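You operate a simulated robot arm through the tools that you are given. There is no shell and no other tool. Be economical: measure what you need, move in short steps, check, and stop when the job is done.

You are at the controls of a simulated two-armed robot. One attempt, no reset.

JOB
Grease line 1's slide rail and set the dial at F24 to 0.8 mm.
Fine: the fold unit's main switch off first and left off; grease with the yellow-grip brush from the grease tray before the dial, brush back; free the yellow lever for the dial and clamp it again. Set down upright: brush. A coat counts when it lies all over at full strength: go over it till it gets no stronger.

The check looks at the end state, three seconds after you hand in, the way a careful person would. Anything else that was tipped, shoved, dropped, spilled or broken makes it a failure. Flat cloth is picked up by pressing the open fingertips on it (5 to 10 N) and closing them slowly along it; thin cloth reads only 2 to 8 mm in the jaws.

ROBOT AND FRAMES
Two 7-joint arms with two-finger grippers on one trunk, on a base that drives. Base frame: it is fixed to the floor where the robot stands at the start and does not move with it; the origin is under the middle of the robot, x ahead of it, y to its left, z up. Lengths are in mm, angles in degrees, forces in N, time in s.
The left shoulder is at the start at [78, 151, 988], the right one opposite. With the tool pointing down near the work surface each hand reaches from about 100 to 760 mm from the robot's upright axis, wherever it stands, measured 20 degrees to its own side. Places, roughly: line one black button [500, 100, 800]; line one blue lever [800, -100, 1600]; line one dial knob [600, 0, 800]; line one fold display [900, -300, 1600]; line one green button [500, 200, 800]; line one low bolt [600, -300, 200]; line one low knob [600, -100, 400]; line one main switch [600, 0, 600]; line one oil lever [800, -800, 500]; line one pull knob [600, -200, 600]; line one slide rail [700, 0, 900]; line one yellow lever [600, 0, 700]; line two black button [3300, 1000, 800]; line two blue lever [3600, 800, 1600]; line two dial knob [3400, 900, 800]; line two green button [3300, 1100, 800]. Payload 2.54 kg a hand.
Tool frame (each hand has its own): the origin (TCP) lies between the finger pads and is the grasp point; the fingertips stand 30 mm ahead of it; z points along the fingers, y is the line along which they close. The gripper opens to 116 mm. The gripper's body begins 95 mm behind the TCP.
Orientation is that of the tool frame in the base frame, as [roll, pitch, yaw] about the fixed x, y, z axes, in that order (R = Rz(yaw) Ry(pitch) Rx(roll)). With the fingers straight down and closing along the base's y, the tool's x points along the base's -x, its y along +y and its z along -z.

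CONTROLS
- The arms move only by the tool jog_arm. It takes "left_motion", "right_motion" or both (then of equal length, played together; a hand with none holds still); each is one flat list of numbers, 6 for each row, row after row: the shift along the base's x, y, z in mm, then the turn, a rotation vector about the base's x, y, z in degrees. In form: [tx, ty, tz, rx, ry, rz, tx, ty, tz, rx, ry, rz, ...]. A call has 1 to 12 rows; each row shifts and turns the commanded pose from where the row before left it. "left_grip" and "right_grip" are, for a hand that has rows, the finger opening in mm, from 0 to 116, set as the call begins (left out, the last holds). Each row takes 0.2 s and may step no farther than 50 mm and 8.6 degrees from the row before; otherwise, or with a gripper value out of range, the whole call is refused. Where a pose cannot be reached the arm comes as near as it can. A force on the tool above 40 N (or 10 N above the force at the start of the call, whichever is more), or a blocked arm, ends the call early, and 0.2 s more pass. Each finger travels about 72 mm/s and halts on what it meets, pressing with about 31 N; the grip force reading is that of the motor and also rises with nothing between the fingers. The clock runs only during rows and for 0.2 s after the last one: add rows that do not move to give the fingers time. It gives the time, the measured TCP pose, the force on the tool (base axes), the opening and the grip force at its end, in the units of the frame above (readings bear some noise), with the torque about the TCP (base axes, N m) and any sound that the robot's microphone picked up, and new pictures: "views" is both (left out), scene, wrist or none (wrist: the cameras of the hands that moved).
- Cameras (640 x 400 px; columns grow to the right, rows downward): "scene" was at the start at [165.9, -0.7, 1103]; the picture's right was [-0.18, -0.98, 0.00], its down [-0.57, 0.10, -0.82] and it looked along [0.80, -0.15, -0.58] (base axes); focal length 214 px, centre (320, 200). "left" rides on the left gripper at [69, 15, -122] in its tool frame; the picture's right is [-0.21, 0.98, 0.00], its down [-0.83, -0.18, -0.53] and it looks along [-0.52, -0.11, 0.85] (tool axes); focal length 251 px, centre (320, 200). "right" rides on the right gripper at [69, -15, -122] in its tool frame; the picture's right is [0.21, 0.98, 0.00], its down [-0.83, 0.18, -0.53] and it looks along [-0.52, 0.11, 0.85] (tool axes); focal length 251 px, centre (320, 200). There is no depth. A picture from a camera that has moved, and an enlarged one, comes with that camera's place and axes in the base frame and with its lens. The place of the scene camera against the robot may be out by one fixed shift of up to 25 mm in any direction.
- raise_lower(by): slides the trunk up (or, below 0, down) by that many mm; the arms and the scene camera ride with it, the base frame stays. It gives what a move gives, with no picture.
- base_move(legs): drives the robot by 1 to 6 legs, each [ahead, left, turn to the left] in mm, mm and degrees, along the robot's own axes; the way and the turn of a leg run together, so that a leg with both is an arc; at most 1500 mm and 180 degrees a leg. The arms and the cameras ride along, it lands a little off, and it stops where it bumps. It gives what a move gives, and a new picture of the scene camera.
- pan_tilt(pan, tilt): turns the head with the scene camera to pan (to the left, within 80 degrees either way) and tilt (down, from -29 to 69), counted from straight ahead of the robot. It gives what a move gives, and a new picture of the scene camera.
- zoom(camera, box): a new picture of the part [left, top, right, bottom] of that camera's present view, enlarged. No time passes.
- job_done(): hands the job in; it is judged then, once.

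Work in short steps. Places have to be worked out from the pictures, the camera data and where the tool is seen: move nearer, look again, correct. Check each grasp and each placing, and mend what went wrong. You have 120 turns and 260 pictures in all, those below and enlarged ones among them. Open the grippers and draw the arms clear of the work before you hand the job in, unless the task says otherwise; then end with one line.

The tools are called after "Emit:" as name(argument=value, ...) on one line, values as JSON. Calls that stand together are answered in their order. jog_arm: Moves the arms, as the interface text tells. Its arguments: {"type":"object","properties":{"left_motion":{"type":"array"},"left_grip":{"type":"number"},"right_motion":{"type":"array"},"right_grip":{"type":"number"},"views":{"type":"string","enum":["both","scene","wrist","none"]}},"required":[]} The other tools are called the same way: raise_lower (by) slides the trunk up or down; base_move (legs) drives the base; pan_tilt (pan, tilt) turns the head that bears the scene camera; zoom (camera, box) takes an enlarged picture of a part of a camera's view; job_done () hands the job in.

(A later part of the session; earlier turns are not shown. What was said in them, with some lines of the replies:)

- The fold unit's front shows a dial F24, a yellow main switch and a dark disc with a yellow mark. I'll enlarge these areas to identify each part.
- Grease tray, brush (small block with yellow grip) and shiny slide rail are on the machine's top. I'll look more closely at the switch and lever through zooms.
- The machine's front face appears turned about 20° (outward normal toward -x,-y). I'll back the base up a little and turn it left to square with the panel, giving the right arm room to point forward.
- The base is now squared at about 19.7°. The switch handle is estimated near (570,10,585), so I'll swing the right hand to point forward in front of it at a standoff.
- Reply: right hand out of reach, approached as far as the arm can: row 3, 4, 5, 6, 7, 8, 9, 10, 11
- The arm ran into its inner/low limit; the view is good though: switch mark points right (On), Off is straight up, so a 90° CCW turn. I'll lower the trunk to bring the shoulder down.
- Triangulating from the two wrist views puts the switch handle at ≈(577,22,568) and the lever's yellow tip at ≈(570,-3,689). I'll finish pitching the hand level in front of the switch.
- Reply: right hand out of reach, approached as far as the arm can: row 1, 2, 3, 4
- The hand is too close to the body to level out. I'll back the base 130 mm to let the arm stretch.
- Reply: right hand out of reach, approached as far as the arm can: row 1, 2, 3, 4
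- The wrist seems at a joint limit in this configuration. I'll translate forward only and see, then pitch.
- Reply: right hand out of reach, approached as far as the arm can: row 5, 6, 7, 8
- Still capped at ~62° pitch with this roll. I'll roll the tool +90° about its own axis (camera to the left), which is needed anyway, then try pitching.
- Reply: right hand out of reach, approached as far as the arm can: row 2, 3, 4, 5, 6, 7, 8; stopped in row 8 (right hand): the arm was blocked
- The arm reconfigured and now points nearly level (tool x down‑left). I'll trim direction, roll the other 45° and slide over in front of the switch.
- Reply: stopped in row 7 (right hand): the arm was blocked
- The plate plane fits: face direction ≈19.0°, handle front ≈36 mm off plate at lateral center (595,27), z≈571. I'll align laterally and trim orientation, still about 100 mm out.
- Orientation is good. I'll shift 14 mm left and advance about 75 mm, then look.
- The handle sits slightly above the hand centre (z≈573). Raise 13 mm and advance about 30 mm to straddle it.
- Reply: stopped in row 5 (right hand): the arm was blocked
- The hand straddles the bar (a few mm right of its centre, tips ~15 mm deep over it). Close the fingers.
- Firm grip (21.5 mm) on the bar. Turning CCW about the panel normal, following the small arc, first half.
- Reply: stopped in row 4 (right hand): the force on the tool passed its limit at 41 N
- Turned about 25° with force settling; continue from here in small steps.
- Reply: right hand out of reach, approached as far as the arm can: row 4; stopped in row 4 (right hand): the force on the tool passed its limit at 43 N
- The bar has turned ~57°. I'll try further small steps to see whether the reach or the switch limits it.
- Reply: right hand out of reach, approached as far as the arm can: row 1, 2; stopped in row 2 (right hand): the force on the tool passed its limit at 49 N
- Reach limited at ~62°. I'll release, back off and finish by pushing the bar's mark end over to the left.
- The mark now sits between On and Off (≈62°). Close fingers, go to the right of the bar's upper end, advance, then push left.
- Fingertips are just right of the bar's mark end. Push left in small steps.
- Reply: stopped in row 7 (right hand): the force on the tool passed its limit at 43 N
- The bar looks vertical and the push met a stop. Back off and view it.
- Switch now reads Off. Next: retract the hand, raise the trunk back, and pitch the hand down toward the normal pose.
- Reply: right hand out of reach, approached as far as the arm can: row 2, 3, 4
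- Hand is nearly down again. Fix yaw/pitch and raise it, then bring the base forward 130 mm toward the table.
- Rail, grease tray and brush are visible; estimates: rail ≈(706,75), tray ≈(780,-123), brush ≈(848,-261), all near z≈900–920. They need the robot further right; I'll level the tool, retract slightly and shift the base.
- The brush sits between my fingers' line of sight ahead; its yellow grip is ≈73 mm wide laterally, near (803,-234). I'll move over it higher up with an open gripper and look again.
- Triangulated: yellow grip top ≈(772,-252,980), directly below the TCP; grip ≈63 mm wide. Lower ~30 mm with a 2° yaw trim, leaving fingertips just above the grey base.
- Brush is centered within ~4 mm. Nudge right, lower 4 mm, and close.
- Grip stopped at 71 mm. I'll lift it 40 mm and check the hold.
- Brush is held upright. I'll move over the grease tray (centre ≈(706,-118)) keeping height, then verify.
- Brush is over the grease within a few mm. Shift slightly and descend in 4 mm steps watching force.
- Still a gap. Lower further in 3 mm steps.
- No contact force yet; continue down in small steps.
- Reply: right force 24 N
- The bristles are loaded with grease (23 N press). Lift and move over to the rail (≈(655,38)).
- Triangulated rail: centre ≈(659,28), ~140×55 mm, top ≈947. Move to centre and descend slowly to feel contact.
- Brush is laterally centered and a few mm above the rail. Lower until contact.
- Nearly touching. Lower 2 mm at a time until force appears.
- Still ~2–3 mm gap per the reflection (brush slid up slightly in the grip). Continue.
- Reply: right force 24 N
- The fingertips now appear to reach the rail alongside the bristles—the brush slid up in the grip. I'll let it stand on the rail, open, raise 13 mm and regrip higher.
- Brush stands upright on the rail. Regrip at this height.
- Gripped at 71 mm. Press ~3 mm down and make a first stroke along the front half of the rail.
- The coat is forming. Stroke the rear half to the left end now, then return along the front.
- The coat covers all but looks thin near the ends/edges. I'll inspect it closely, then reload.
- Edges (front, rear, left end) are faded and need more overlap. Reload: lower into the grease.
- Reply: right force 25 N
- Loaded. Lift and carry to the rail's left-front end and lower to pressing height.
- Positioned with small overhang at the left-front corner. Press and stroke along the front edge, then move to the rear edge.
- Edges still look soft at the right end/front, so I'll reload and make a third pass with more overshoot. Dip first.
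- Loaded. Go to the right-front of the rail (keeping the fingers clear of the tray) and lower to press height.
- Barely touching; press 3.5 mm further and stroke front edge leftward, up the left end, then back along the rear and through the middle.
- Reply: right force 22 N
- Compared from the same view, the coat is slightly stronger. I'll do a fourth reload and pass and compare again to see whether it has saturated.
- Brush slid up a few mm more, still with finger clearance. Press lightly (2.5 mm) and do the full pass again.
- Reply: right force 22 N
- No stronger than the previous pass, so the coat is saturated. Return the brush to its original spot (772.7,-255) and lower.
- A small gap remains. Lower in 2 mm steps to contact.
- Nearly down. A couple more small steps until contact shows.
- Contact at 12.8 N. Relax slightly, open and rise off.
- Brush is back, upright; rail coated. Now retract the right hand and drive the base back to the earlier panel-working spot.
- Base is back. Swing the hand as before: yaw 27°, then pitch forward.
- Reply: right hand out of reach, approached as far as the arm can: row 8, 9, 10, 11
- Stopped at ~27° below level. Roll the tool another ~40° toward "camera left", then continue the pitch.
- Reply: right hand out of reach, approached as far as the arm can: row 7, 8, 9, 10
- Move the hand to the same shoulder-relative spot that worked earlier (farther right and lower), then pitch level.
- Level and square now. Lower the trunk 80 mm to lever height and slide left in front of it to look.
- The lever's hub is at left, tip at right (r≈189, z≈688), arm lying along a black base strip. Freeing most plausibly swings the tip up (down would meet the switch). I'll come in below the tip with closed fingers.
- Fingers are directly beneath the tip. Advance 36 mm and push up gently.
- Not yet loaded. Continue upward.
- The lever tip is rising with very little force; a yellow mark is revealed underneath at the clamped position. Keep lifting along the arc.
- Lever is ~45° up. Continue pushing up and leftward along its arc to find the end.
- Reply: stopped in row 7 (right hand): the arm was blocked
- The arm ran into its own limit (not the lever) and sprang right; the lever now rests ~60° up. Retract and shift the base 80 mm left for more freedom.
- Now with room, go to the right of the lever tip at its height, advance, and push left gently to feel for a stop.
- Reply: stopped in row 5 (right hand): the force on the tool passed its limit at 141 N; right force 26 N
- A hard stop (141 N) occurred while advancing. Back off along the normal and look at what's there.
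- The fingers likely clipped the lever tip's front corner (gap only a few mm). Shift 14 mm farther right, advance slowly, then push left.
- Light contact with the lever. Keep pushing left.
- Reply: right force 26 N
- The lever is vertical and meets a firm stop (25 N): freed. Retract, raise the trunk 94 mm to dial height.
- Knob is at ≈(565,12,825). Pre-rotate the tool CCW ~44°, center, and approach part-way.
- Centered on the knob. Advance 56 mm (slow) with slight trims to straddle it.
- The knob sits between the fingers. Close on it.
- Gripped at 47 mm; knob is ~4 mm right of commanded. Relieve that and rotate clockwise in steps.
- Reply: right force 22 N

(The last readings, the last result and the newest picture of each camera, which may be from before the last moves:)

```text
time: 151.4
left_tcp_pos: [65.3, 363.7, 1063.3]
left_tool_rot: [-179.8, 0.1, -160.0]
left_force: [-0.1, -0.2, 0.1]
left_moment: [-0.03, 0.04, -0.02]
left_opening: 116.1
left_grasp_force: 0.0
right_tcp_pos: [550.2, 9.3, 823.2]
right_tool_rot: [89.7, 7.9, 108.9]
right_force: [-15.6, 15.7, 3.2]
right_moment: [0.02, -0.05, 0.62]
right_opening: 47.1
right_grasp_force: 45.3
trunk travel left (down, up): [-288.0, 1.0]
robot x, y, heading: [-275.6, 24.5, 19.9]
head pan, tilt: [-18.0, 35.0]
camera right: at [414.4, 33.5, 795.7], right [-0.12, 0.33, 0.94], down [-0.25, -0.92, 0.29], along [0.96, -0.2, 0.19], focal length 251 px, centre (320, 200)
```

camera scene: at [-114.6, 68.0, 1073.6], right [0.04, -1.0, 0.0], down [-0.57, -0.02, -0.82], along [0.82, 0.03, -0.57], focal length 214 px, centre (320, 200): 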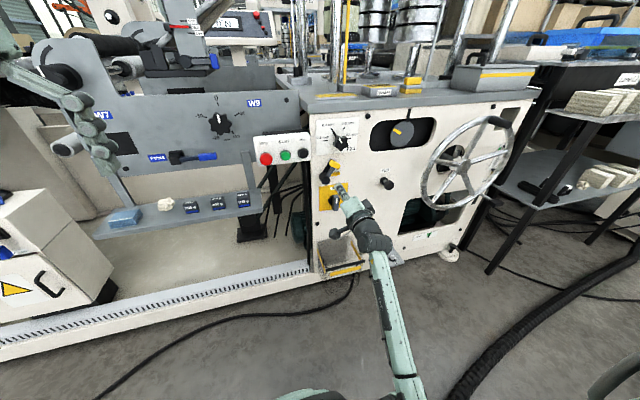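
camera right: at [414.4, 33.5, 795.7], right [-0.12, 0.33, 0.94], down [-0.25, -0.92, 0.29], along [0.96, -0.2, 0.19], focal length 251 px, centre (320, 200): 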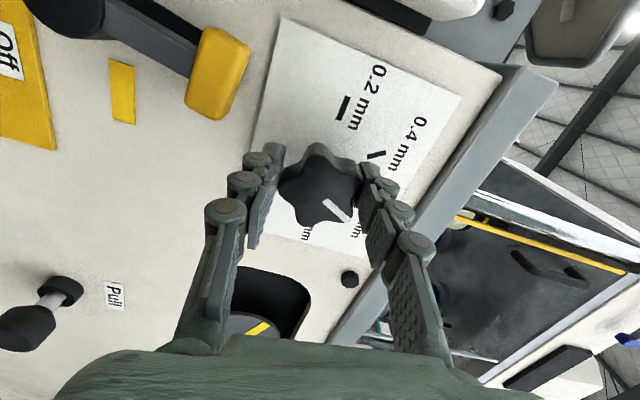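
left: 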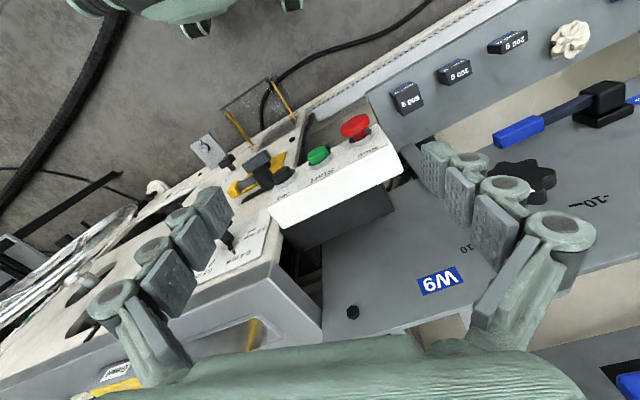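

The dial turned ~56°. One more step, then release and back off to look.

Emit:
jog_arm(right_motion=[0, 0, 0, 6.6, 2.3, 0, 0, 0, 0, 0, 0, 0], views="none")

Emit:
jog_arm(right_motion=[0, 0, 0, 0, 0, 0, 0, 0, 0, 0, 0, 0, -19, -6.5, 0, 0, 0, 0, -19, -6.5, 0, 0, 0, 0, -19, -6.5, 0, 0, 0, 0, 0, 0, 0, 0, 0, 0], right_grip=75, views="wrist")

Emit:
zoom(camera="scene", box=[300, 130, 370, 190])

```text
time: 152.0
left_tcp_pos: [65.5, 364.6, 1063.7]
left_tool_rot: [-179.8, 0.1, -160.0]
left_force: [0.0, -0.8, 0.0]
left_moment: [0.04, 0.0, -0.01]
left_opening: 115.7
left_grasp_force: 0.1
right_tcp_pos: [551.4, 9.5, 822.9]
right_tool_rot: [89.6, 1.1, 108.9]
right_force: [-11.6, 18.8, 8.4]
right_moment: [-0.05, -0.25, 0.23]
right_opening: 47.2
right_grasp_force: 44.6
trunk travel left (down, up): [-288.0, 1.0]
robot x, y, heading: [-278.9, 22.8, 20.0]
head pan, tilt: [-18.0, 35.0]
```

```text
time: 153.4
left_tcp_pos: [66.5, 362.5, 1062.8]
left_tool_rot: [180.0, 0.1, -159.9]
left_force: [0.0, 0.1, 0.2]
left_moment: [0.01, 0.02, -0.02]
left_opening: 115.9
left_grasp_force: 0.0
right_tcp_pos: [496.0, -14.1, 818.2]
right_tool_rot: [90.0, 1.0, 108.5]
right_force: [0.5, -0.5, -0.5]
right_moment: [0.02, 0.01, 0.0]
right_opening: 75.0
right_grasp_force: 0.0
trunk travel left (down, up): [-288.0, 1.0]
robot x, y, heading: [-275.5, 30.3, 20.0]
head pan, tilt: [-18.0, 35.0]
camera right: at [358.5, 13.6, 800.1], right [-0.08, 0.22, 0.97], down [-0.24, -0.95, 0.2], along [0.97, -0.22, 0.12], focal length 251 px, centre (320, 200)
```

right: 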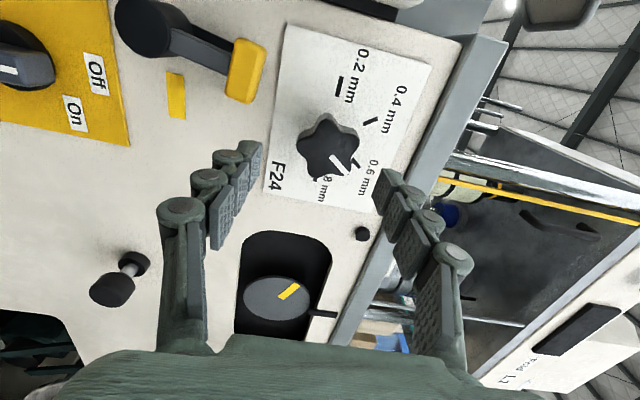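

```text
6.67 times, centred on (335, 160) of scene
camera zoom: at [-114.6, 67.7, 1166.5], right [0.03, -1.0, 0.0], down [-0.57, -0.02, -0.82], along [0.82, 0.03, -0.57], focal length 1430 px, centre (220, 467)
```

zoom: 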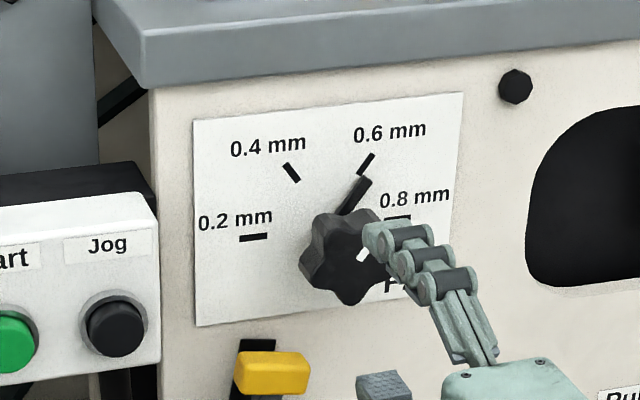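

Pointer is now at ≈0.6. Pre-rotate the tool CCW ~61° for the second turn.

Emit:
jog_arm(right_motion=[0, 0, 0, -7.2, -2.5, 0, 0, 0, 0, -7.2, -2.5, 0, 0, 0, 0, -7.2, -2.5, 0, 0, 0, 0, -7.2, -2.5, 0, 0, 0, 0, -7.2, -2.5, 0, 0, 0, 0, -7.2, -2.5, 0, 0, 0, 0, -7.2, -2.5, 0, 0, 0, 0, -7.2, -2.5, 0, 0, 0, 0, 0, 0, 0], views="wrist")

Emit:
zoom(camera="right", box=[240, 60, 400, 220])

```text
time: 155.4
left_tcp_pos: [66.5, 362.9, 1063.7]
left_tool_rot: [-180.0, 0.1, -159.8]
left_force: [0.5, 1.0, -0.7]
left_moment: [0.01, 0.04, -0.02]
left_opening: 116.1
left_grasp_force: 0.1
right_tcp_pos: [496.0, -14.1, 819.0]
right_tool_rot: [89.0, 62.1, 108.2]
right_force: [-0.4, 0.1, 0.7]
right_moment: [-0.01, -0.02, -0.03]
right_opening: 75.0
right_grasp_force: 0.1
trunk travel left (down, up): [-288.0, 1.0]
robot x, y, heading: [-279.6, 24.1, 20.0]
head pan, tilt: [-18.0, 35.0]
camera right: at [375.0, -34.7, 748.1], right [-0.32, 0.91, 0.27], down [-0.44, -0.39, 0.81], along [0.84, 0.14, 0.52], focal length 251 px, centre (320, 200)
```

right: 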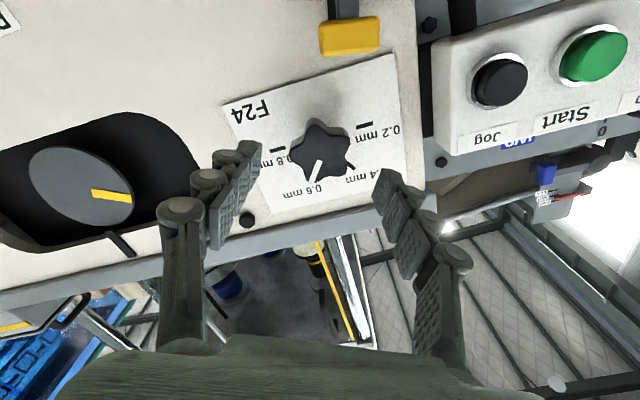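

```text
2.50 times, centred on (320, 140) of right
camera zoom: at [375.0, -34.7, 748.1], right [-0.32, 0.91, 0.27], down [-0.44, -0.39, 0.81], along [0.84, 0.14, 0.52], focal length 629 px, centre (320, 350)
```

zoom: 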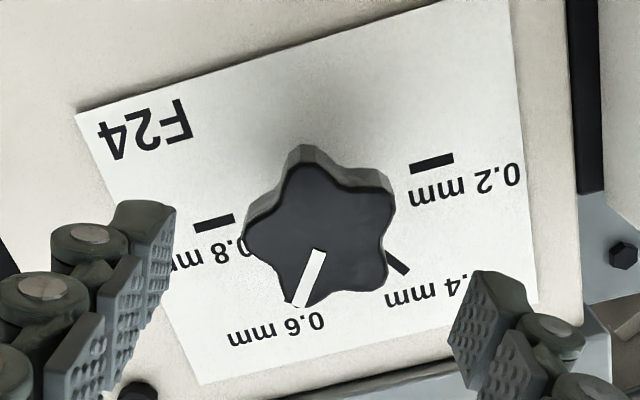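

The knob axis works out to r≈176.5, z≈824.5. Advance 60 mm onto it with those trims, and grip.

Emit:
jog_arm(right_motion=[14.5, 3.7, 3, 0, 0, 0, 14.2, 4.6, 2.5, 0, 0, 0, 14.2, 4.9, 0, 0, 0, 0, 14.2, 4.9, 0, 0, 0, 0, 0, 0, 0, 0, 0, 0], views="none")

Emit:
jog_arm(right_motion=[0, 0, 0, 0, 0, 0, 0, 0, 0, 0, 0, 0, 0, 0, 0, 0, 0, 0], right_grip=20, views="wrist")

```text
time: 156.6
left_tcp_pos: [66.5, 362.3, 1062.9]
left_tool_rot: [-179.9, 0.1, -159.8]
left_force: [-0.2, 0.1, -0.3]
left_moment: [-0.05, 0.01, 0.02]
left_opening: 116.3
left_grasp_force: 0.0
right_tcp_pos: [553.9, 2.5, 823.2]
right_tool_rot: [89.1, 62.0, 108.0]
right_force: [-1.0, -1.0, -0.2]
right_moment: [0.02, 0.04, -0.01]
right_opening: 75.2
right_grasp_force: 0.1
trunk travel left (down, up): [-288.0, 1.0]
robot x, y, heading: [-277.3, 25.7, 19.7]
head pan, tilt: [-18.0, 35.0]
```

```text
time: 157.4
left_tcp_pos: [66.2, 362.6, 1062.6]
left_tool_rot: [-180.0, -0.1, -159.9]
left_force: [-0.3, 0.5, 0.4]
left_moment: [-0.01, -0.03, -0.03]
left_opening: 116.1
left_grasp_force: 0.1
right_tcp_pos: [553.3, 3.1, 824.9]
right_tool_rot: [88.9, 62.0, 108.0]
right_force: [-0.6, 0.2, -0.1]
right_moment: [-0.05, 0.1, -0.28]
right_opening: 48.1
right_grasp_force: 45.3
trunk travel left (down, up): [-288.0, 1.0]
robot x, y, heading: [-282.7, 25.4, 19.8]
head pan, tilt: [-18.0, 35.0]
camera right: at [432.6, -16.5, 753.6], right [-0.32, 0.91, 0.27], down [-0.44, -0.39, 0.81], along [0.84, 0.14, 0.52], focal length 251 px, centre (320, 200)
```

right: 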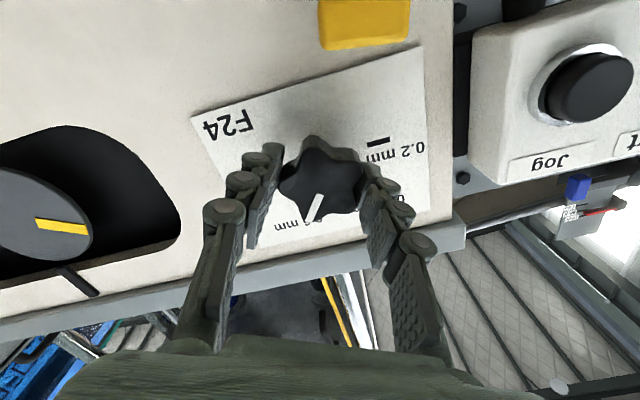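

Perfectly centered grip (near-zero force). Rotate clockwise 56° and check.

Emit:
jog_arm(right_motion=[0, 0, 0, 7.56, 2.6, 0, 0, 0, 0, 7.56, 2.6, 0, 0, 0, 0, 7.56, 2.6, 0, 0, 0, 0, 7.56, 2.6, 0, 0, 0, 0, 7.56, 2.6, 0, 0, 0, 0, 7.56, 2.6, 0, 0, 0, 0, 7.56, 2.6, 0, 0, 0, 0, 0, 0, 0], views="wrist")

Emit:
zoom(camera="right", box=[240, 100, 400, 260])

Emit:
zoom(camera="scene", box=[300, 130, 370, 190])

```text
time: 159.2
left_tcp_pos: [68.9, 363.0, 1061.7]
left_tool_rot: [-180.0, 0.0, -159.9]
left_force: [0.0, 0.3, -0.6]
left_moment: [-0.01, 0.0, 0.03]
left_opening: 115.9
left_grasp_force: 0.0
right_tcp_pos: [552.6, 3.2, 824.2]
right_tool_rot: [89.8, 5.9, 108.5]
right_force: [12.8, 5.8, -0.7]
right_moment: [0.01, 0.11, 0.15]
right_opening: 48.0
right_grasp_force: 45.0
trunk travel left (down, up): [-288.0, 1.0]
robot x, y, heading: [-276.7, 27.8, 20.1]
head pan, tilt: [-18.0, 35.0]
camera right: at [416.1, 30.4, 799.9], right [-0.1, 0.3, 0.95], down [-0.25, -0.93, 0.26], along [0.96, -0.21, 0.17], focal length 251 px, centre (320, 200)
```

right: 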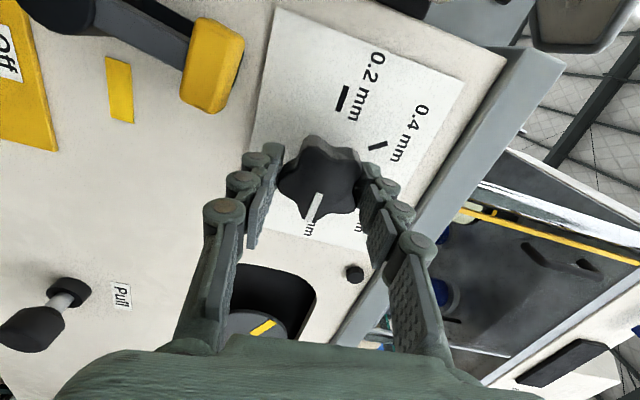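

```text
2.50 times, centred on (320, 180) of right
camera zoom: at [416.1, 30.4, 799.9], right [-0.1, 0.3, 0.95], down [-0.25, -0.93, 0.26], along [0.96, -0.21, 0.17], focal length 629 px, centre (320, 250)
```

zoom: 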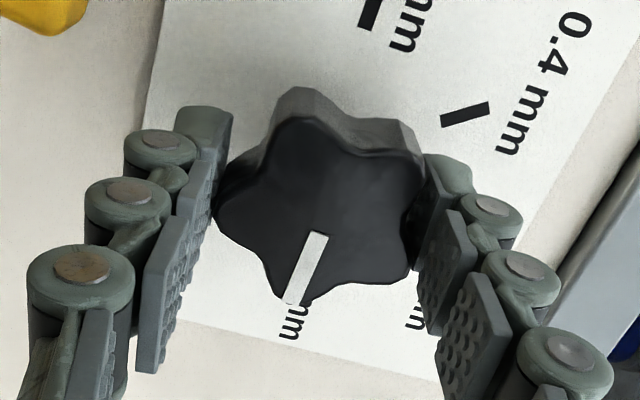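

```text
6.67 times, centred on (335, 160) of scene
camera zoom: at [-113.6, 68.2, 1166.4], right [0.04, -1.0, 0.0], down [-0.57, -0.02, -0.82], along [0.82, 0.03, -0.57], focal length 1430 px, centre (220, 467)
```

zoom: 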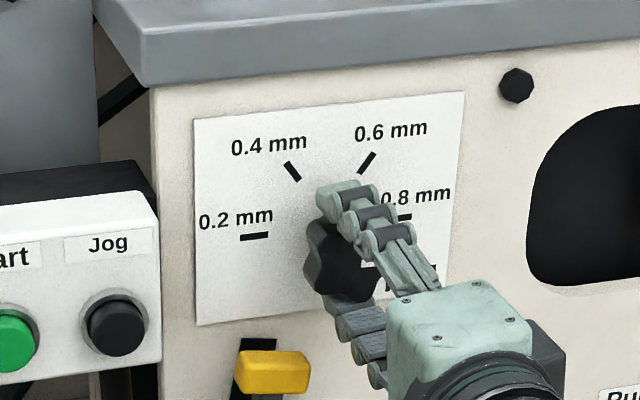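

The white mark is parallel to the 0.2 tick, i.e. pointing opposite—toward 0.8. Release and retract to check.

Emit:
jog_arm(right_motion=[0, 0, 0, 0, 0, 0, 0, 0, 0, 0, 0, 0, -19, -6.5, 0, 0, 0, 0, -19, -6.5, 0, 0, 0, 0, -19, -12, 0, 0, 0, 0, 0, -40, 0, 0, 0, 0, 0, 0, 0, 0, 0, 0], right_grip=75, views="wrist")

Emit:
zoom(camera="scene", box=[300, 130, 370, 190])

Emit:
zoom(camera="right", box=[260, 0, 420, 160])

```text
time: 160.8
left_tcp_pos: [67.6, 363.1, 1062.5]
left_tool_rot: [179.9, 0.1, -159.9]
left_force: [-0.9, 0.0, 0.3]
left_moment: [0.02, 0.0, 0.02]
left_opening: 116.2
left_grasp_force: 0.0
right_tcp_pos: [495.0, -61.2, 824.3]
right_tool_rot: [89.8, 6.1, 108.5]
right_force: [0.8, -0.4, 0.0]
right_moment: [-0.01, -0.01, 0.0]
right_opening: 75.0
right_grasp_force: 0.1
trunk travel left (down, up): [-288.0, 1.0]
robot x, y, heading: [-277.7, 24.6, 19.9]
head pan, tilt: [-18.0, 35.0]
camera right: at [358.3, -35.2, 800.1], right [-0.11, 0.3, 0.95], down [-0.25, -0.93, 0.26], along [0.96, -0.21, 0.17], focal length 251 px, centre (320, 200)
```

right: 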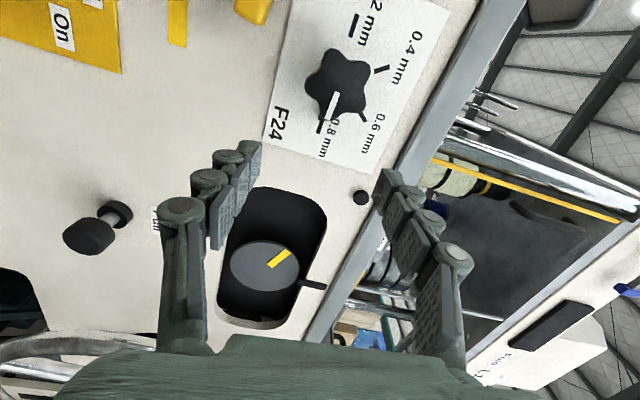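

```text
6.67 times, centred on (335, 160) of scene
camera zoom: at [-114.7, 67.8, 1166.6], right [0.04, -1.0, 0.0], down [-0.57, -0.02, -0.82], along [0.82, 0.03, -0.57], focal length 1430 px, centre (220, 467)
```

zoom: 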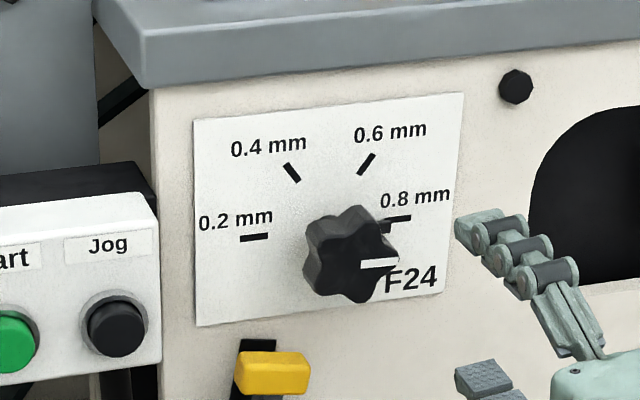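

```text
2.50 times, centred on (340, 80) of right
camera zoom: at [358.3, -35.2, 800.1], right [-0.11, 0.3, 0.95], down [-0.25, -0.93, 0.26], along [0.96, -0.21, 0.17], focal length 629 px, centre (270, 500)
```

zoom: 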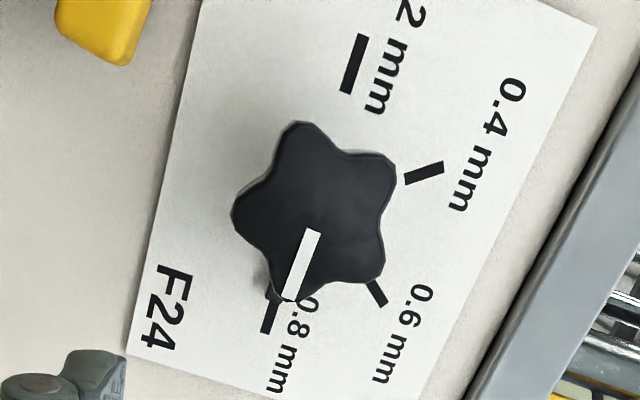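

Looks very near 0.8; enlarge further to judge the last few degrees.

Emit:
zoom(camera="right", box=[295, 40, 385, 140])

Emit:
zoom(camera="scene", box=[320, 145, 355, 175])

```text
4.00 times, centred on (340, 90) of right
camera zoom: at [358.3, -35.2, 800.1], right [-0.11, 0.3, 0.95], down [-0.25, -0.93, 0.26], along [0.96, -0.21, 0.17], focal length 1006 px, centre (240, 640)
```

zoom: 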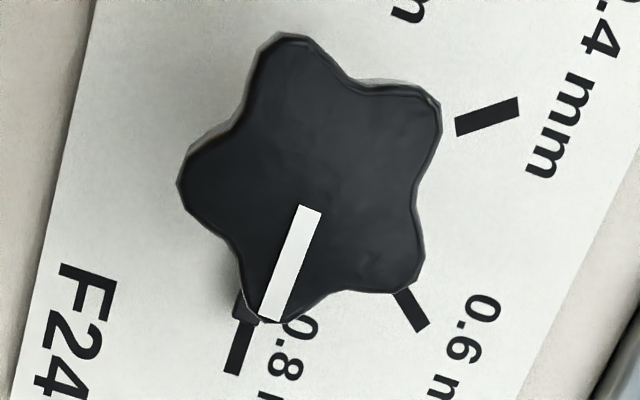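

```text
13.33 times, centred on (338, 160) of scene
camera zoom: at [-114.7, 67.8, 1166.6], right [0.04, -1.0, 0.0], down [-0.57, -0.02, -0.82], along [0.82, 0.03, -0.57], focal length 2860 px, centre (87, 733)
```

zoom: 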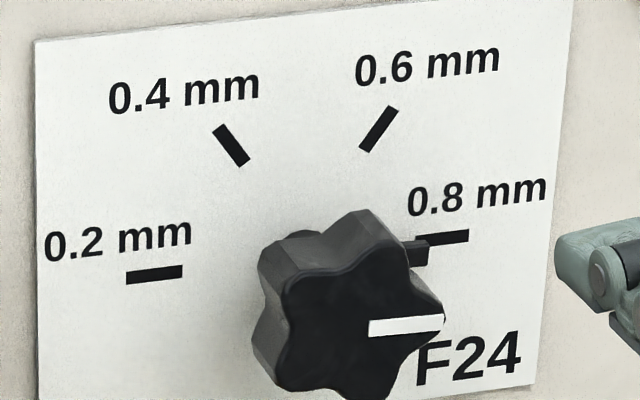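

The dial reads 0.8 within a degree or two. Now to reclamp: lower the trunk, rotate the tool CCW so the open jaws can straddle the lever tip, and look.

Emit:
raise_lower(by=-80)

Emit:
jog_arm(right_motion=[-4, 8, 0, -6.9, -2.4, 0, -4, 8, 0, -6.9, -2.4, 0, -4, 8, 0, -6.9, -2.4, 0, -4, 8, 0, -6.9, -2.4, 0, -4, 8, 0, -6.9, -2.4, 0, -4, 8, 0, -6.9, -2.4, 0, -4, 8, 0, -6.9, -2.4, 0, -4, 8, 0, -6, -2.1, 0, 0, 0, 0, 0, 0, 0], views="wrist")

```text
time: 161.9
left_tcp_pos: [67.9, 363.3, 983.5]
left_tool_rot: [180.0, 0.1, -160.0]
left_force: [-0.5, 0.5, -0.2]
left_moment: [-0.01, -0.04, -0.02]
left_opening: 116.0
left_grasp_force: 0.0
right_tcp_pos: [495.2, -61.7, 744.1]
right_tool_rot: [89.7, 6.1, 108.4]
right_force: [0.4, -0.5, 0.1]
right_moment: [0.0, 0.03, 0.0]
right_opening: 75.2
right_grasp_force: 0.0
trunk travel left (down, up): [-208.0, 81.0]
robot x, y, heading: [-276.7, 25.4, 20.0]
head pan, tilt: [-18.0, 35.0]
```

```text
time: 163.9
left_tcp_pos: [66.5, 362.0, 982.8]
left_tool_rot: [-180.0, -0.1, -159.9]
left_force: [-0.2, -1.3, 1.2]
left_moment: [-0.01, -0.02, -0.01]
left_opening: 115.9
left_grasp_force: 0.0
right_tcp_pos: [464.6, 2.6, 744.4]
right_tool_rot: [88.5, 63.6, 107.7]
right_force: [-0.1, -0.9, 0.9]
right_moment: [0.0, 0.01, -0.01]
right_opening: 75.4
right_grasp_force: 0.0
trunk travel left (down, up): [-208.0, 81.0]
robot x, y, heading: [-279.1, 30.1, 20.0]
head pan, tilt: [-18.0, 35.0]
camera right: at [343.4, -19.3, 673.0], right [-0.32, 0.92, 0.24], down [-0.45, -0.37, 0.81], along [0.84, 0.15, 0.53], focal length 251 px, centre (320, 200)
```

right: 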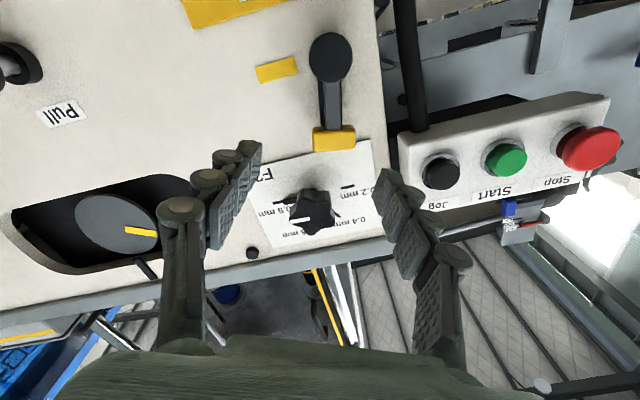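

Lever tip ≈(r137,z750), hub ≈(r126,z690); the jog box is close on the left. I'll straddle the lever arm lower (z≈714, jaws 50 mm), below the box level, and advance.

Emit:
jog_arm(right_motion=[-1.5, 4.2, -15, 0, 0, 0, -1.5, 4.3, -15, 0, 0, 0, 0, 0, 0, 0, 0, 0, 14, 4.9, 0, 0, 0, 0, 14, 4.9, 0, 0, 0, 0, 14, 4.9, 0, 0, 0, 0, 0, 0, 0, 0, 0, 0], right_grip=50, views="wrist")

Emit:
zoom(camera="scene", box=[290, 100, 390, 200])

```text
time: 165.5
left_tcp_pos: [66.8, 361.6, 981.9]
left_tool_rot: [-180.0, 0.1, -159.9]
left_force: [0.6, 0.1, 0.5]
left_moment: [0.01, -0.02, 0.0]
left_opening: 116.1
left_grasp_force: 0.1
right_tcp_pos: [503.7, 25.9, 714.5]
right_tool_rot: [88.5, 63.6, 107.7]
right_force: [-0.5, 0.4, 0.0]
right_moment: [0.05, 0.0, 0.02]
right_opening: 50.0
right_grasp_force: 0.0
trunk travel left (down, up): [-208.0, 81.0]
robot x, y, heading: [-282.5, 26.2, 19.9]
head pan, tilt: [-18.0, 35.0]
camera right: at [382.8, 3.7, 642.6], right [-0.32, 0.92, 0.24], down [-0.45, -0.37, 0.81], along [0.84, 0.15, 0.53], focal length 251 px, centre (320, 200)
```

right: 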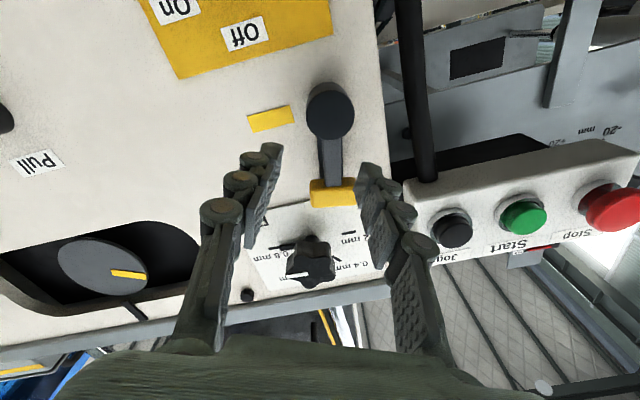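

```text
4.00 times, centred on (340, 150) of scene
camera zoom: at [-114.7, 67.7, 1086.6], right [0.03, -1.0, 0.0], down [-0.57, -0.02, -0.82], along [0.82, 0.03, -0.57], focal length 858 px, centre (240, 400)
```

zoom: 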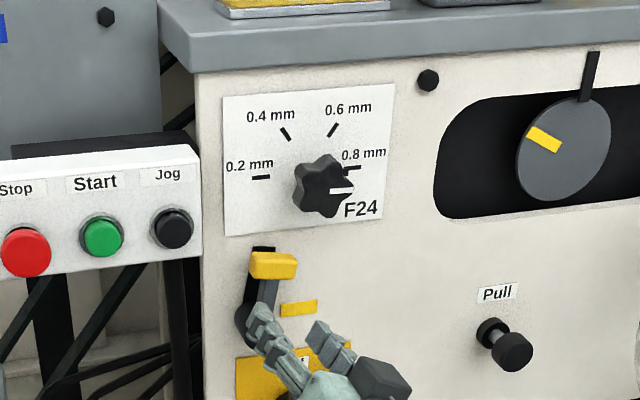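

The arm is straddled and the jog box is clear by ~40 mm. Advance to full depth, then sweep the lever clockwise along its arc.

Emit:
jog_arm(right_motion=[11, 3.8, 0, 0, 0, 0, 11, 3.8, 0, 0, 0, 0, 11, 3.8, 0, 0, 0, 0, 10, 3.4, 0, 0, 0, 0, 0, 0, 0, 0, 0, 0], views="wrist")

```text
time: 166.7
left_tcp_pos: [67.0, 362.3, 982.1]
left_tool_rot: [-180.0, 0.1, -159.9]
left_force: [-0.3, 0.3, -0.1]
left_moment: [-0.03, -0.03, -0.02]
left_opening: 116.0
left_grasp_force: 0.1
right_tcp_pos: [544.6, 41.1, 713.2]
right_tool_rot: [88.5, 63.5, 107.8]
right_force: [-0.1, -0.4, 1.0]
right_moment: [-0.03, 0.02, -0.05]
right_opening: 50.1
right_grasp_force: 0.1
trunk travel left (down, up): [-208.0, 81.0]
robot x, y, heading: [-279.2, 27.4, 20.0]
head pan, tilt: [-18.0, 35.0]
camera right: at [425.5, 19.3, 642.2], right [-0.32, 0.92, 0.24], down [-0.45, -0.37, 0.81], along [0.84, 0.15, 0.53], focal length 251 px, centre (320, 200)
```

right: 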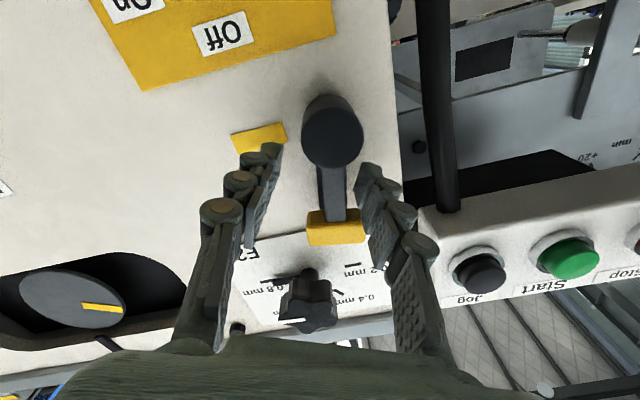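

Sweep first half: contact the arm and rotate lever and tool ~32° clockwise.

Emit:
jog_arm(right_motion=[1.5, -4.2, 2.2, 0, 0, 0, 1.4, -4.1, 2.2, 0, 0, 0, 1.1, -3.2, -3.5, 7.56, 2.6, 0, 1.1, -3.2, -3.5, 7.56, 2.6, 0, 0.75, -2.1, -4.45, 7.56, 2.6, 0, 0.75, -2.1, -4.45, 7.56, 2.6, 0, 0, 0, 0, 0, 0, 0], views="wrist")

Emit:
zoom(camera="scene", box=[290, 100, 390, 200])

```text
time: 168.3
left_tcp_pos: [67.0, 362.7, 982.6]
left_tool_rot: [-179.8, 0.0, -159.9]
left_force: [0.7, -0.2, -0.1]
left_moment: [-0.02, 0.02, -0.01]
left_opening: 115.8
left_grasp_force: 0.0
right_tcp_pos: [553.1, 21.6, 704.4]
right_tool_rot: [89.2, 31.4, 108.3]
right_force: [0.2, 1.6, 1.7]
right_moment: [0.0, -0.07, 0.04]
right_opening: 51.9
right_grasp_force: 1.9
trunk travel left (down, up): [-208.0, 81.0]
robot x, y, heading: [-276.8, 24.5, 19.8]
head pan, tilt: [-18.0, 35.0]
camera right: at [421.6, 32.1, 651.5], right [-0.23, 0.65, 0.72], down [-0.32, -0.75, 0.58], along [0.92, -0.1, 0.38], focal length 251 px, centre (320, 200)
```

right: 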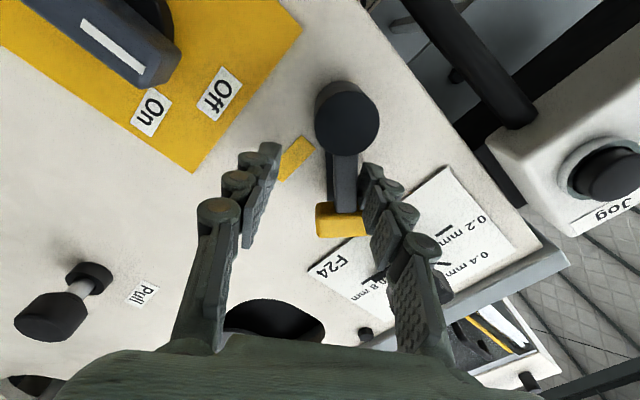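

```text
4.00 times, centred on (340, 150) of scene
camera zoom: at [-114.9, 67.7, 1086.6], right [0.03, -1.0, 0.0], down [-0.57, -0.02, -0.82], along [0.82, 0.03, -0.57], focal length 858 px, centre (240, 400)
```

zoom: 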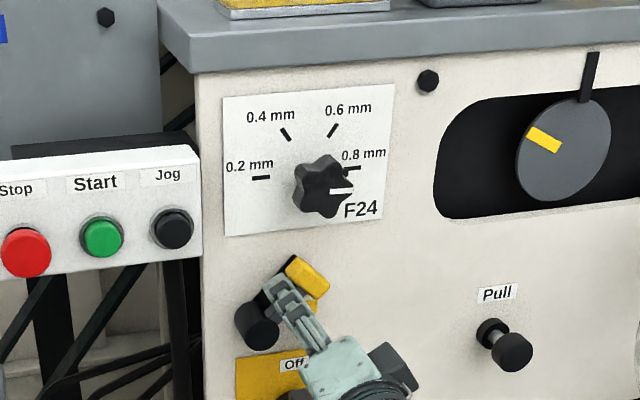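

Lever is swinging back (~50°) with little force. Continue the arc to horizontal.

Emit:
jog_arm(right_motion=[0.3, -0.9, -4.85, 7.56, 2.6, 0, 0.3, -0.9, -4.85, 7.56, 2.6, 0, -0.1, 0.4, -4.9, 7.0, 2.4, 0, -0.1, 0.4, -4.9, 4.5, 1.6, 0, 0.6, -1.6, -4, 0, 0, 0, 0.5, -1.4, -4, 0, 0, 0, 0, 0, -3, 0, 0, 0, 0, 0, 0, 0, 0, 0], views="wrist")

Emit:
zoom(camera="scene", box=[290, 100, 390, 200])

```text
time: 170.1
left_tcp_pos: [66.1, 361.8, 983.2]
left_tool_rot: [180.0, 0.0, -159.8]
left_force: [-0.3, -0.6, 0.0]
left_moment: [-0.01, -0.02, -0.03]
left_opening: 116.1
left_grasp_force: 0.0
right_tcp_pos: [552.4, 16.2, 672.1]
right_tool_rot: [89.6, 3.3, 108.4]
right_force: [-0.4, -1.9, 3.6]
right_moment: [0.09, -0.04, -0.05]
right_opening: 52.3
right_grasp_force: 1.4
trunk travel left (down, up): [-208.0, 81.0]
robot x, y, heading: [-275.9, 28.1, 20.3]
head pan, tilt: [-18.0, 35.0]
camera right: at [416.5, 44.4, 651.2], right [-0.09, 0.26, 0.96], down [-0.25, -0.94, 0.23], along [0.96, -0.22, 0.15], focal length 251 px, centre (320, 200)
```

right: 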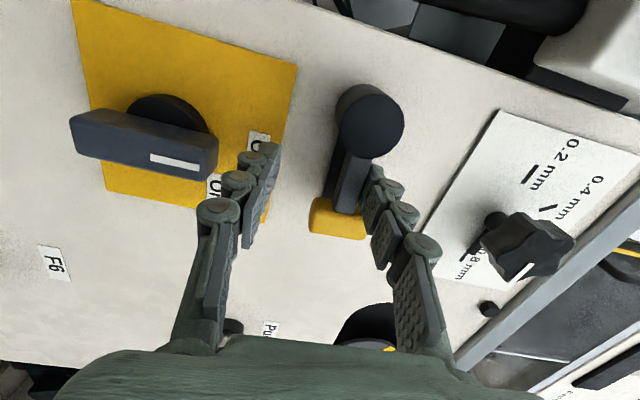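

```text
4.00 times, centred on (340, 150) of scene
camera zoom: at [-115.0, 67.6, 1086.6], right [0.03, -1.0, 0.0], down [-0.57, -0.02, -0.82], along [0.82, 0.03, -0.57], focal length 858 px, centre (240, 400)
```

zoom: 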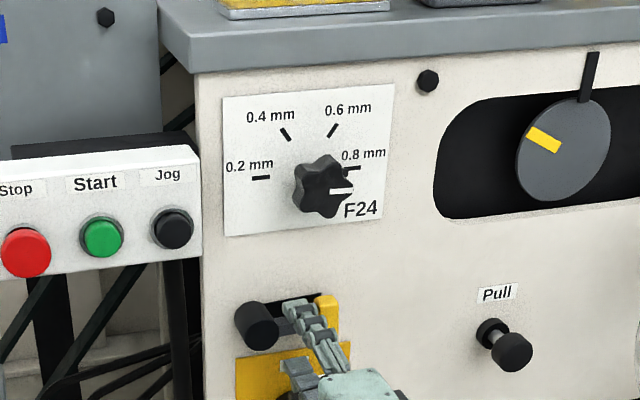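

Nearly horizontal. Push down further in small steps to the stop.

Emit:
jog_arm(right_motion=[0, 0, -2.5, 0, 0, 0, 0, 0, -2.5, 0, 0, 0, 0, 0, -2.5, 0, 0, 0, 0, 0, -2.5, 0, 0, 0, 0, 0, 0, 0, 0, 0], views="wrist")

Emit:
zoom(camera="scene", box=[290, 100, 390, 200])

```text
time: 171.3
left_tcp_pos: [64.3, 362.5, 984.0]
left_tool_rot: [-179.9, 0.1, -159.9]
left_force: [-0.5, -0.6, 0.1]
left_moment: [0.03, -0.02, -0.01]
left_opening: 116.1
left_grasp_force: 0.1
right_tcp_pos: [554.7, 16.8, 666.7]
right_tool_rot: [89.2, 3.4, 108.2]
right_force: [7.9, -0.1, 17.7]
right_moment: [0.31, -0.06, -0.17]
right_opening: 59.9
right_grasp_force: 6.9
trunk travel left (down, up): [-208.0, 81.0]
robot x, y, heading: [-279.9, 24.7, 20.0]
head pan, tilt: [-18.0, 35.0]
camera right: at [417.5, 44.8, 644.7], right [-0.1, 0.25, 0.96], down [-0.25, -0.94, 0.22], along [0.96, -0.22, 0.16], focal length 251 px, centre (320, 200)
```

right: 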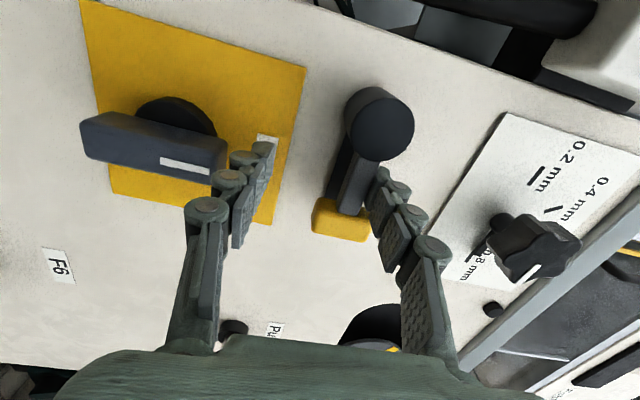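

```text
4.00 times, centred on (340, 150) of scene
camera zoom: at [-116.1, 67.6, 1087.0], right [0.03, -1.0, 0.0], down [-0.57, -0.02, -0.82], along [0.82, 0.03, -0.57], focal length 858 px, centre (240, 400)
```

zoom: 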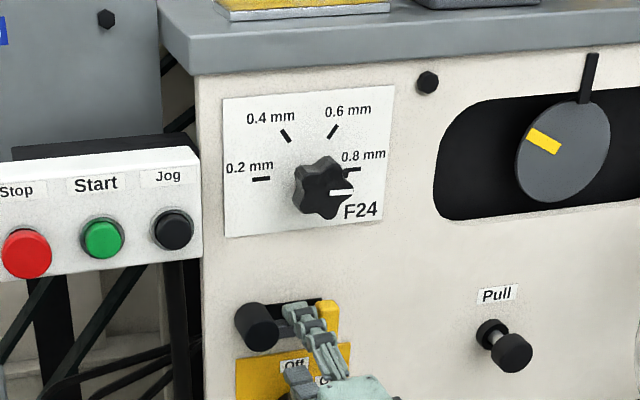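

The lever met its stop (18 N) and covers the yellow mark as at the start. Relieve and retract straight back.

Emit:
jog_arm(right_motion=[0, 0, 6, 0, 0, 0, -14, -4.9, 0, 0, 0, 0, -19, -6.5, 0, 0, 0, 0, -28, -9.8, 0, 0, 0, 0, -38, -13, 0, 0, 0, 0, -38, -35, 0, 0, 0, 0, 0, -45, 0, 0, 0, 0, 0, -45, 0, 0, 0, 0, 0, 0, 0, 0, 0, 0], views="none")

Emit:
zoom(camera="scene", box=[280, 90, 400, 220])

Emit:
zoom(camera="scene", box=[300, 130, 370, 200])

```text
refused: row 6 steps farther than a row can; nothing moved
```

```text
3.08 times, centred on (340, 155) of scene
camera zoom: at [-116.1, 67.6, 1087.0], right [0.03, -1.0, 0.0], down [-0.57, -0.02, -0.82], along [0.82, 0.03, -0.57], focal length 660 px, centre (258, 338)
```

zoom: 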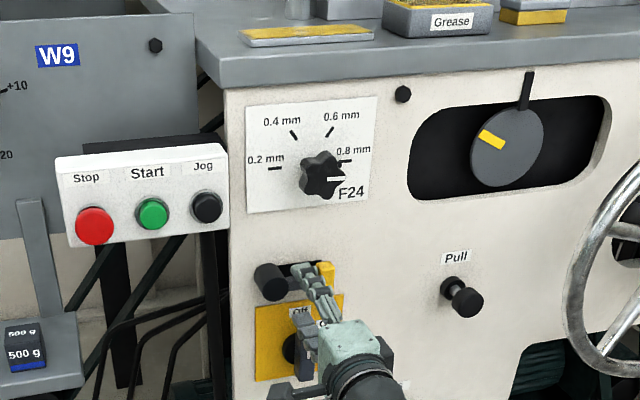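

```text
5.71 times, centred on (335, 165) of scene
camera zoom: at [-116.1, 67.6, 1087.0], right [0.03, -1.0, 0.0], down [-0.57, -0.02, -0.82], along [0.82, 0.03, -0.57], focal length 1226 px, centre (234, 400)
```

zoom: 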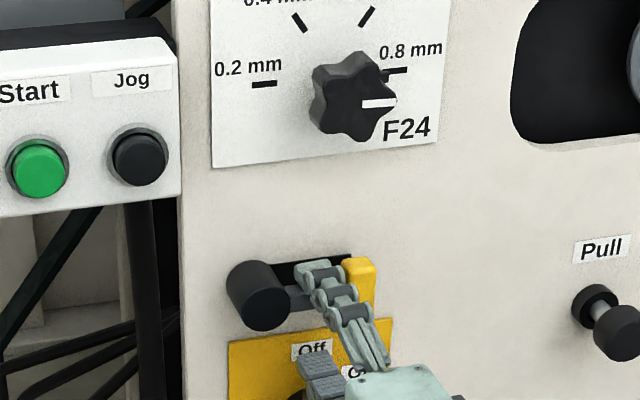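

One row was too long; retry with shorter steps.

Emit:
jog_arm(right_motion=[0, 0, 6, 0, 0, 0, -14, -4.9, 0, 0, 0, 0, -19, -6.5, 0, 0, 0, 0, -28, -9.8, 0, 0, 0, 0, -38, -13, 0, 0, 0, 0, -30, -30, 0, 0, 0, 0, 0, -45, 0, 0, 0, 0, 0, -45, 0, 0, 0, 0, 0, 0, 0, 0, 0, 0], views="none")

Emit:
pan_tilt(pan=-12, tilt=30)

Emit:
zoom(camera="scene", box=[260, 110, 350, 230])

Emit:
zoom(camera="scene", box=[270, 130, 330, 190])

```text
time: 173.3
left_tcp_pos: [67.2, 363.0, 982.7]
left_tool_rot: [-180.0, 0.0, -159.9]
left_force: [0.0, -0.3, -0.2]
left_moment: [0.0, 0.01, 0.0]
left_opening: 115.9
left_grasp_force: 0.2
right_tcp_pos: [424.1, -138.2, 667.7]
right_tool_rot: [89.6, 3.5, 108.4]
right_force: [0.5, -0.4, 0.3]
right_moment: [0.01, -0.02, 0.01]
right_opening: 49.9
right_grasp_force: 0.1
trunk travel left (down, up): [-208.0, 81.0]
robot x, y, heading: [-280.9, 25.1, 20.2]
head pan, tilt: [-18.0, 35.0]
```

```text
time: 174.0
left_tcp_pos: [66.2, 363.4, 982.7]
left_tool_rot: [-180.0, 0.0, -159.9]
left_force: [0.8, -0.6, 0.2]
left_moment: [0.01, -0.01, -0.05]
left_opening: 115.6
left_grasp_force: 0.1
right_tcp_pos: [424.6, -138.8, 667.6]
right_tool_rot: [89.6, 3.4, 108.3]
right_force: [0.2, 0.2, -0.7]
right_moment: [-0.01, 0.02, 0.0]
right_opening: 50.1
right_grasp_force: 0.1
trunk travel left (down, up): [-208.0, 81.0]
robot x, y, heading: [-280.9, 24.6, 19.9]
head pan, tilt: [-12.0, 30.0]
camera scene: at [-113.1, 77.1, 1094.3], right [0.14, -0.99, 0.0], down [-0.5, -0.07, -0.87], along [0.86, 0.12, -0.5], focal length 214 px, centre (320, 200)
```

scene: 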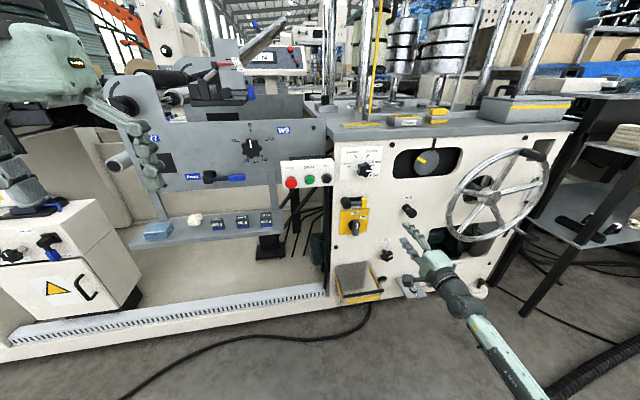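

```text
3.33 times, centred on (305, 170) of scene
camera zoom: at [-113.1, 77.1, 1094.3], right [0.14, -0.99, 0.0], down [-0.5, -0.07, -0.87], along [0.86, 0.12, -0.5], focal length 715 px, centre (370, 300)
```

zoom: 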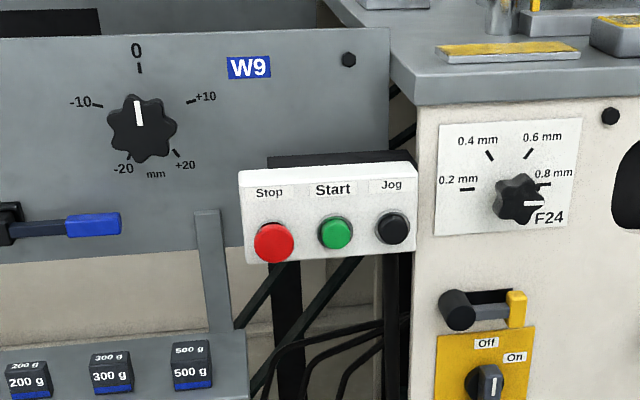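

```text
6.67 times, centred on (300, 160) of scene
camera zoom: at [-113.1, 77.1, 1094.3], right [0.14, -0.99, 0.0], down [-0.5, -0.07, -0.87], along [0.86, 0.12, -0.5], focal length 1430 px, centre (453, 467)
```

zoom: 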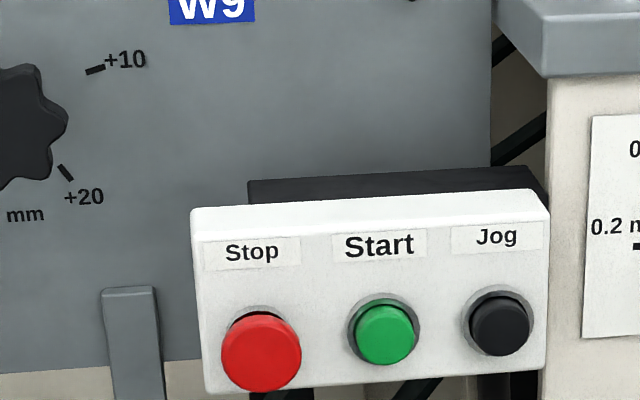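

Switch Off, lever home, dial at 0.8. One last close look at dial and rail before handing in.

Emit:
zoom(camera="scene", box=[335, 140, 390, 190])

Emit:
zoom(camera="scene", box=[310, 90, 460, 150])

```text
8.00 times, centred on (362, 165) of scene
camera zoom: at [-113.1, 77.1, 1094.3], right [0.14, -0.99, 0.0], down [-0.5, -0.07, -0.87], along [0.86, 0.12, -0.5], focal length 1716 px, centre (-20, 480)
```

zoom: 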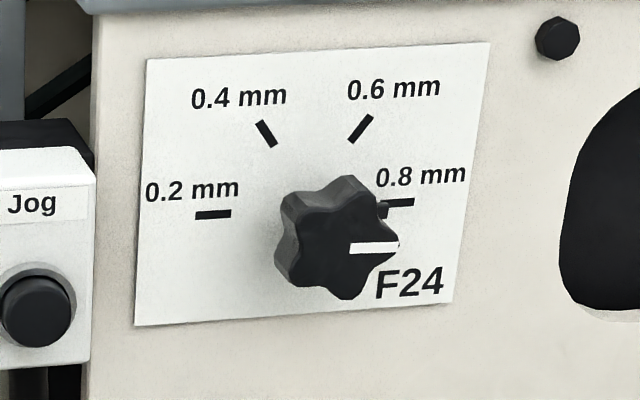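

```text
4.27 times, centred on (385, 120) of scene
camera zoom: at [-113.1, 77.1, 1094.3], right [0.14, -0.99, 0.0], down [-0.5, -0.07, -0.87], along [0.86, 0.12, -0.5], focal length 915 px, centre (43, 541)
```

zoom: 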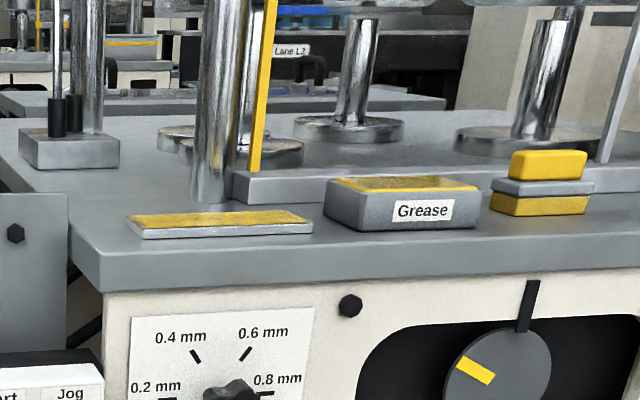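

Everything checks: switch off, rail coated, brush upright at its place, dial mark aligned with 0.8, lever back at its stop, and the arms are clear with grippers open.

Emit:
job_done()

```text
The job is handed in.
```

The job is handed in. The fold unit's main switch is off, line 1's slide rail is greased until a further pass made it no stronger, the F24 dial is at 0.8 mm to within a degree or two, the yellow lever is clamped again, and the brush is back upright. While freeing the lever, the fingers once hit something hard (141 N, most likely the lever tip), with no damage seen.
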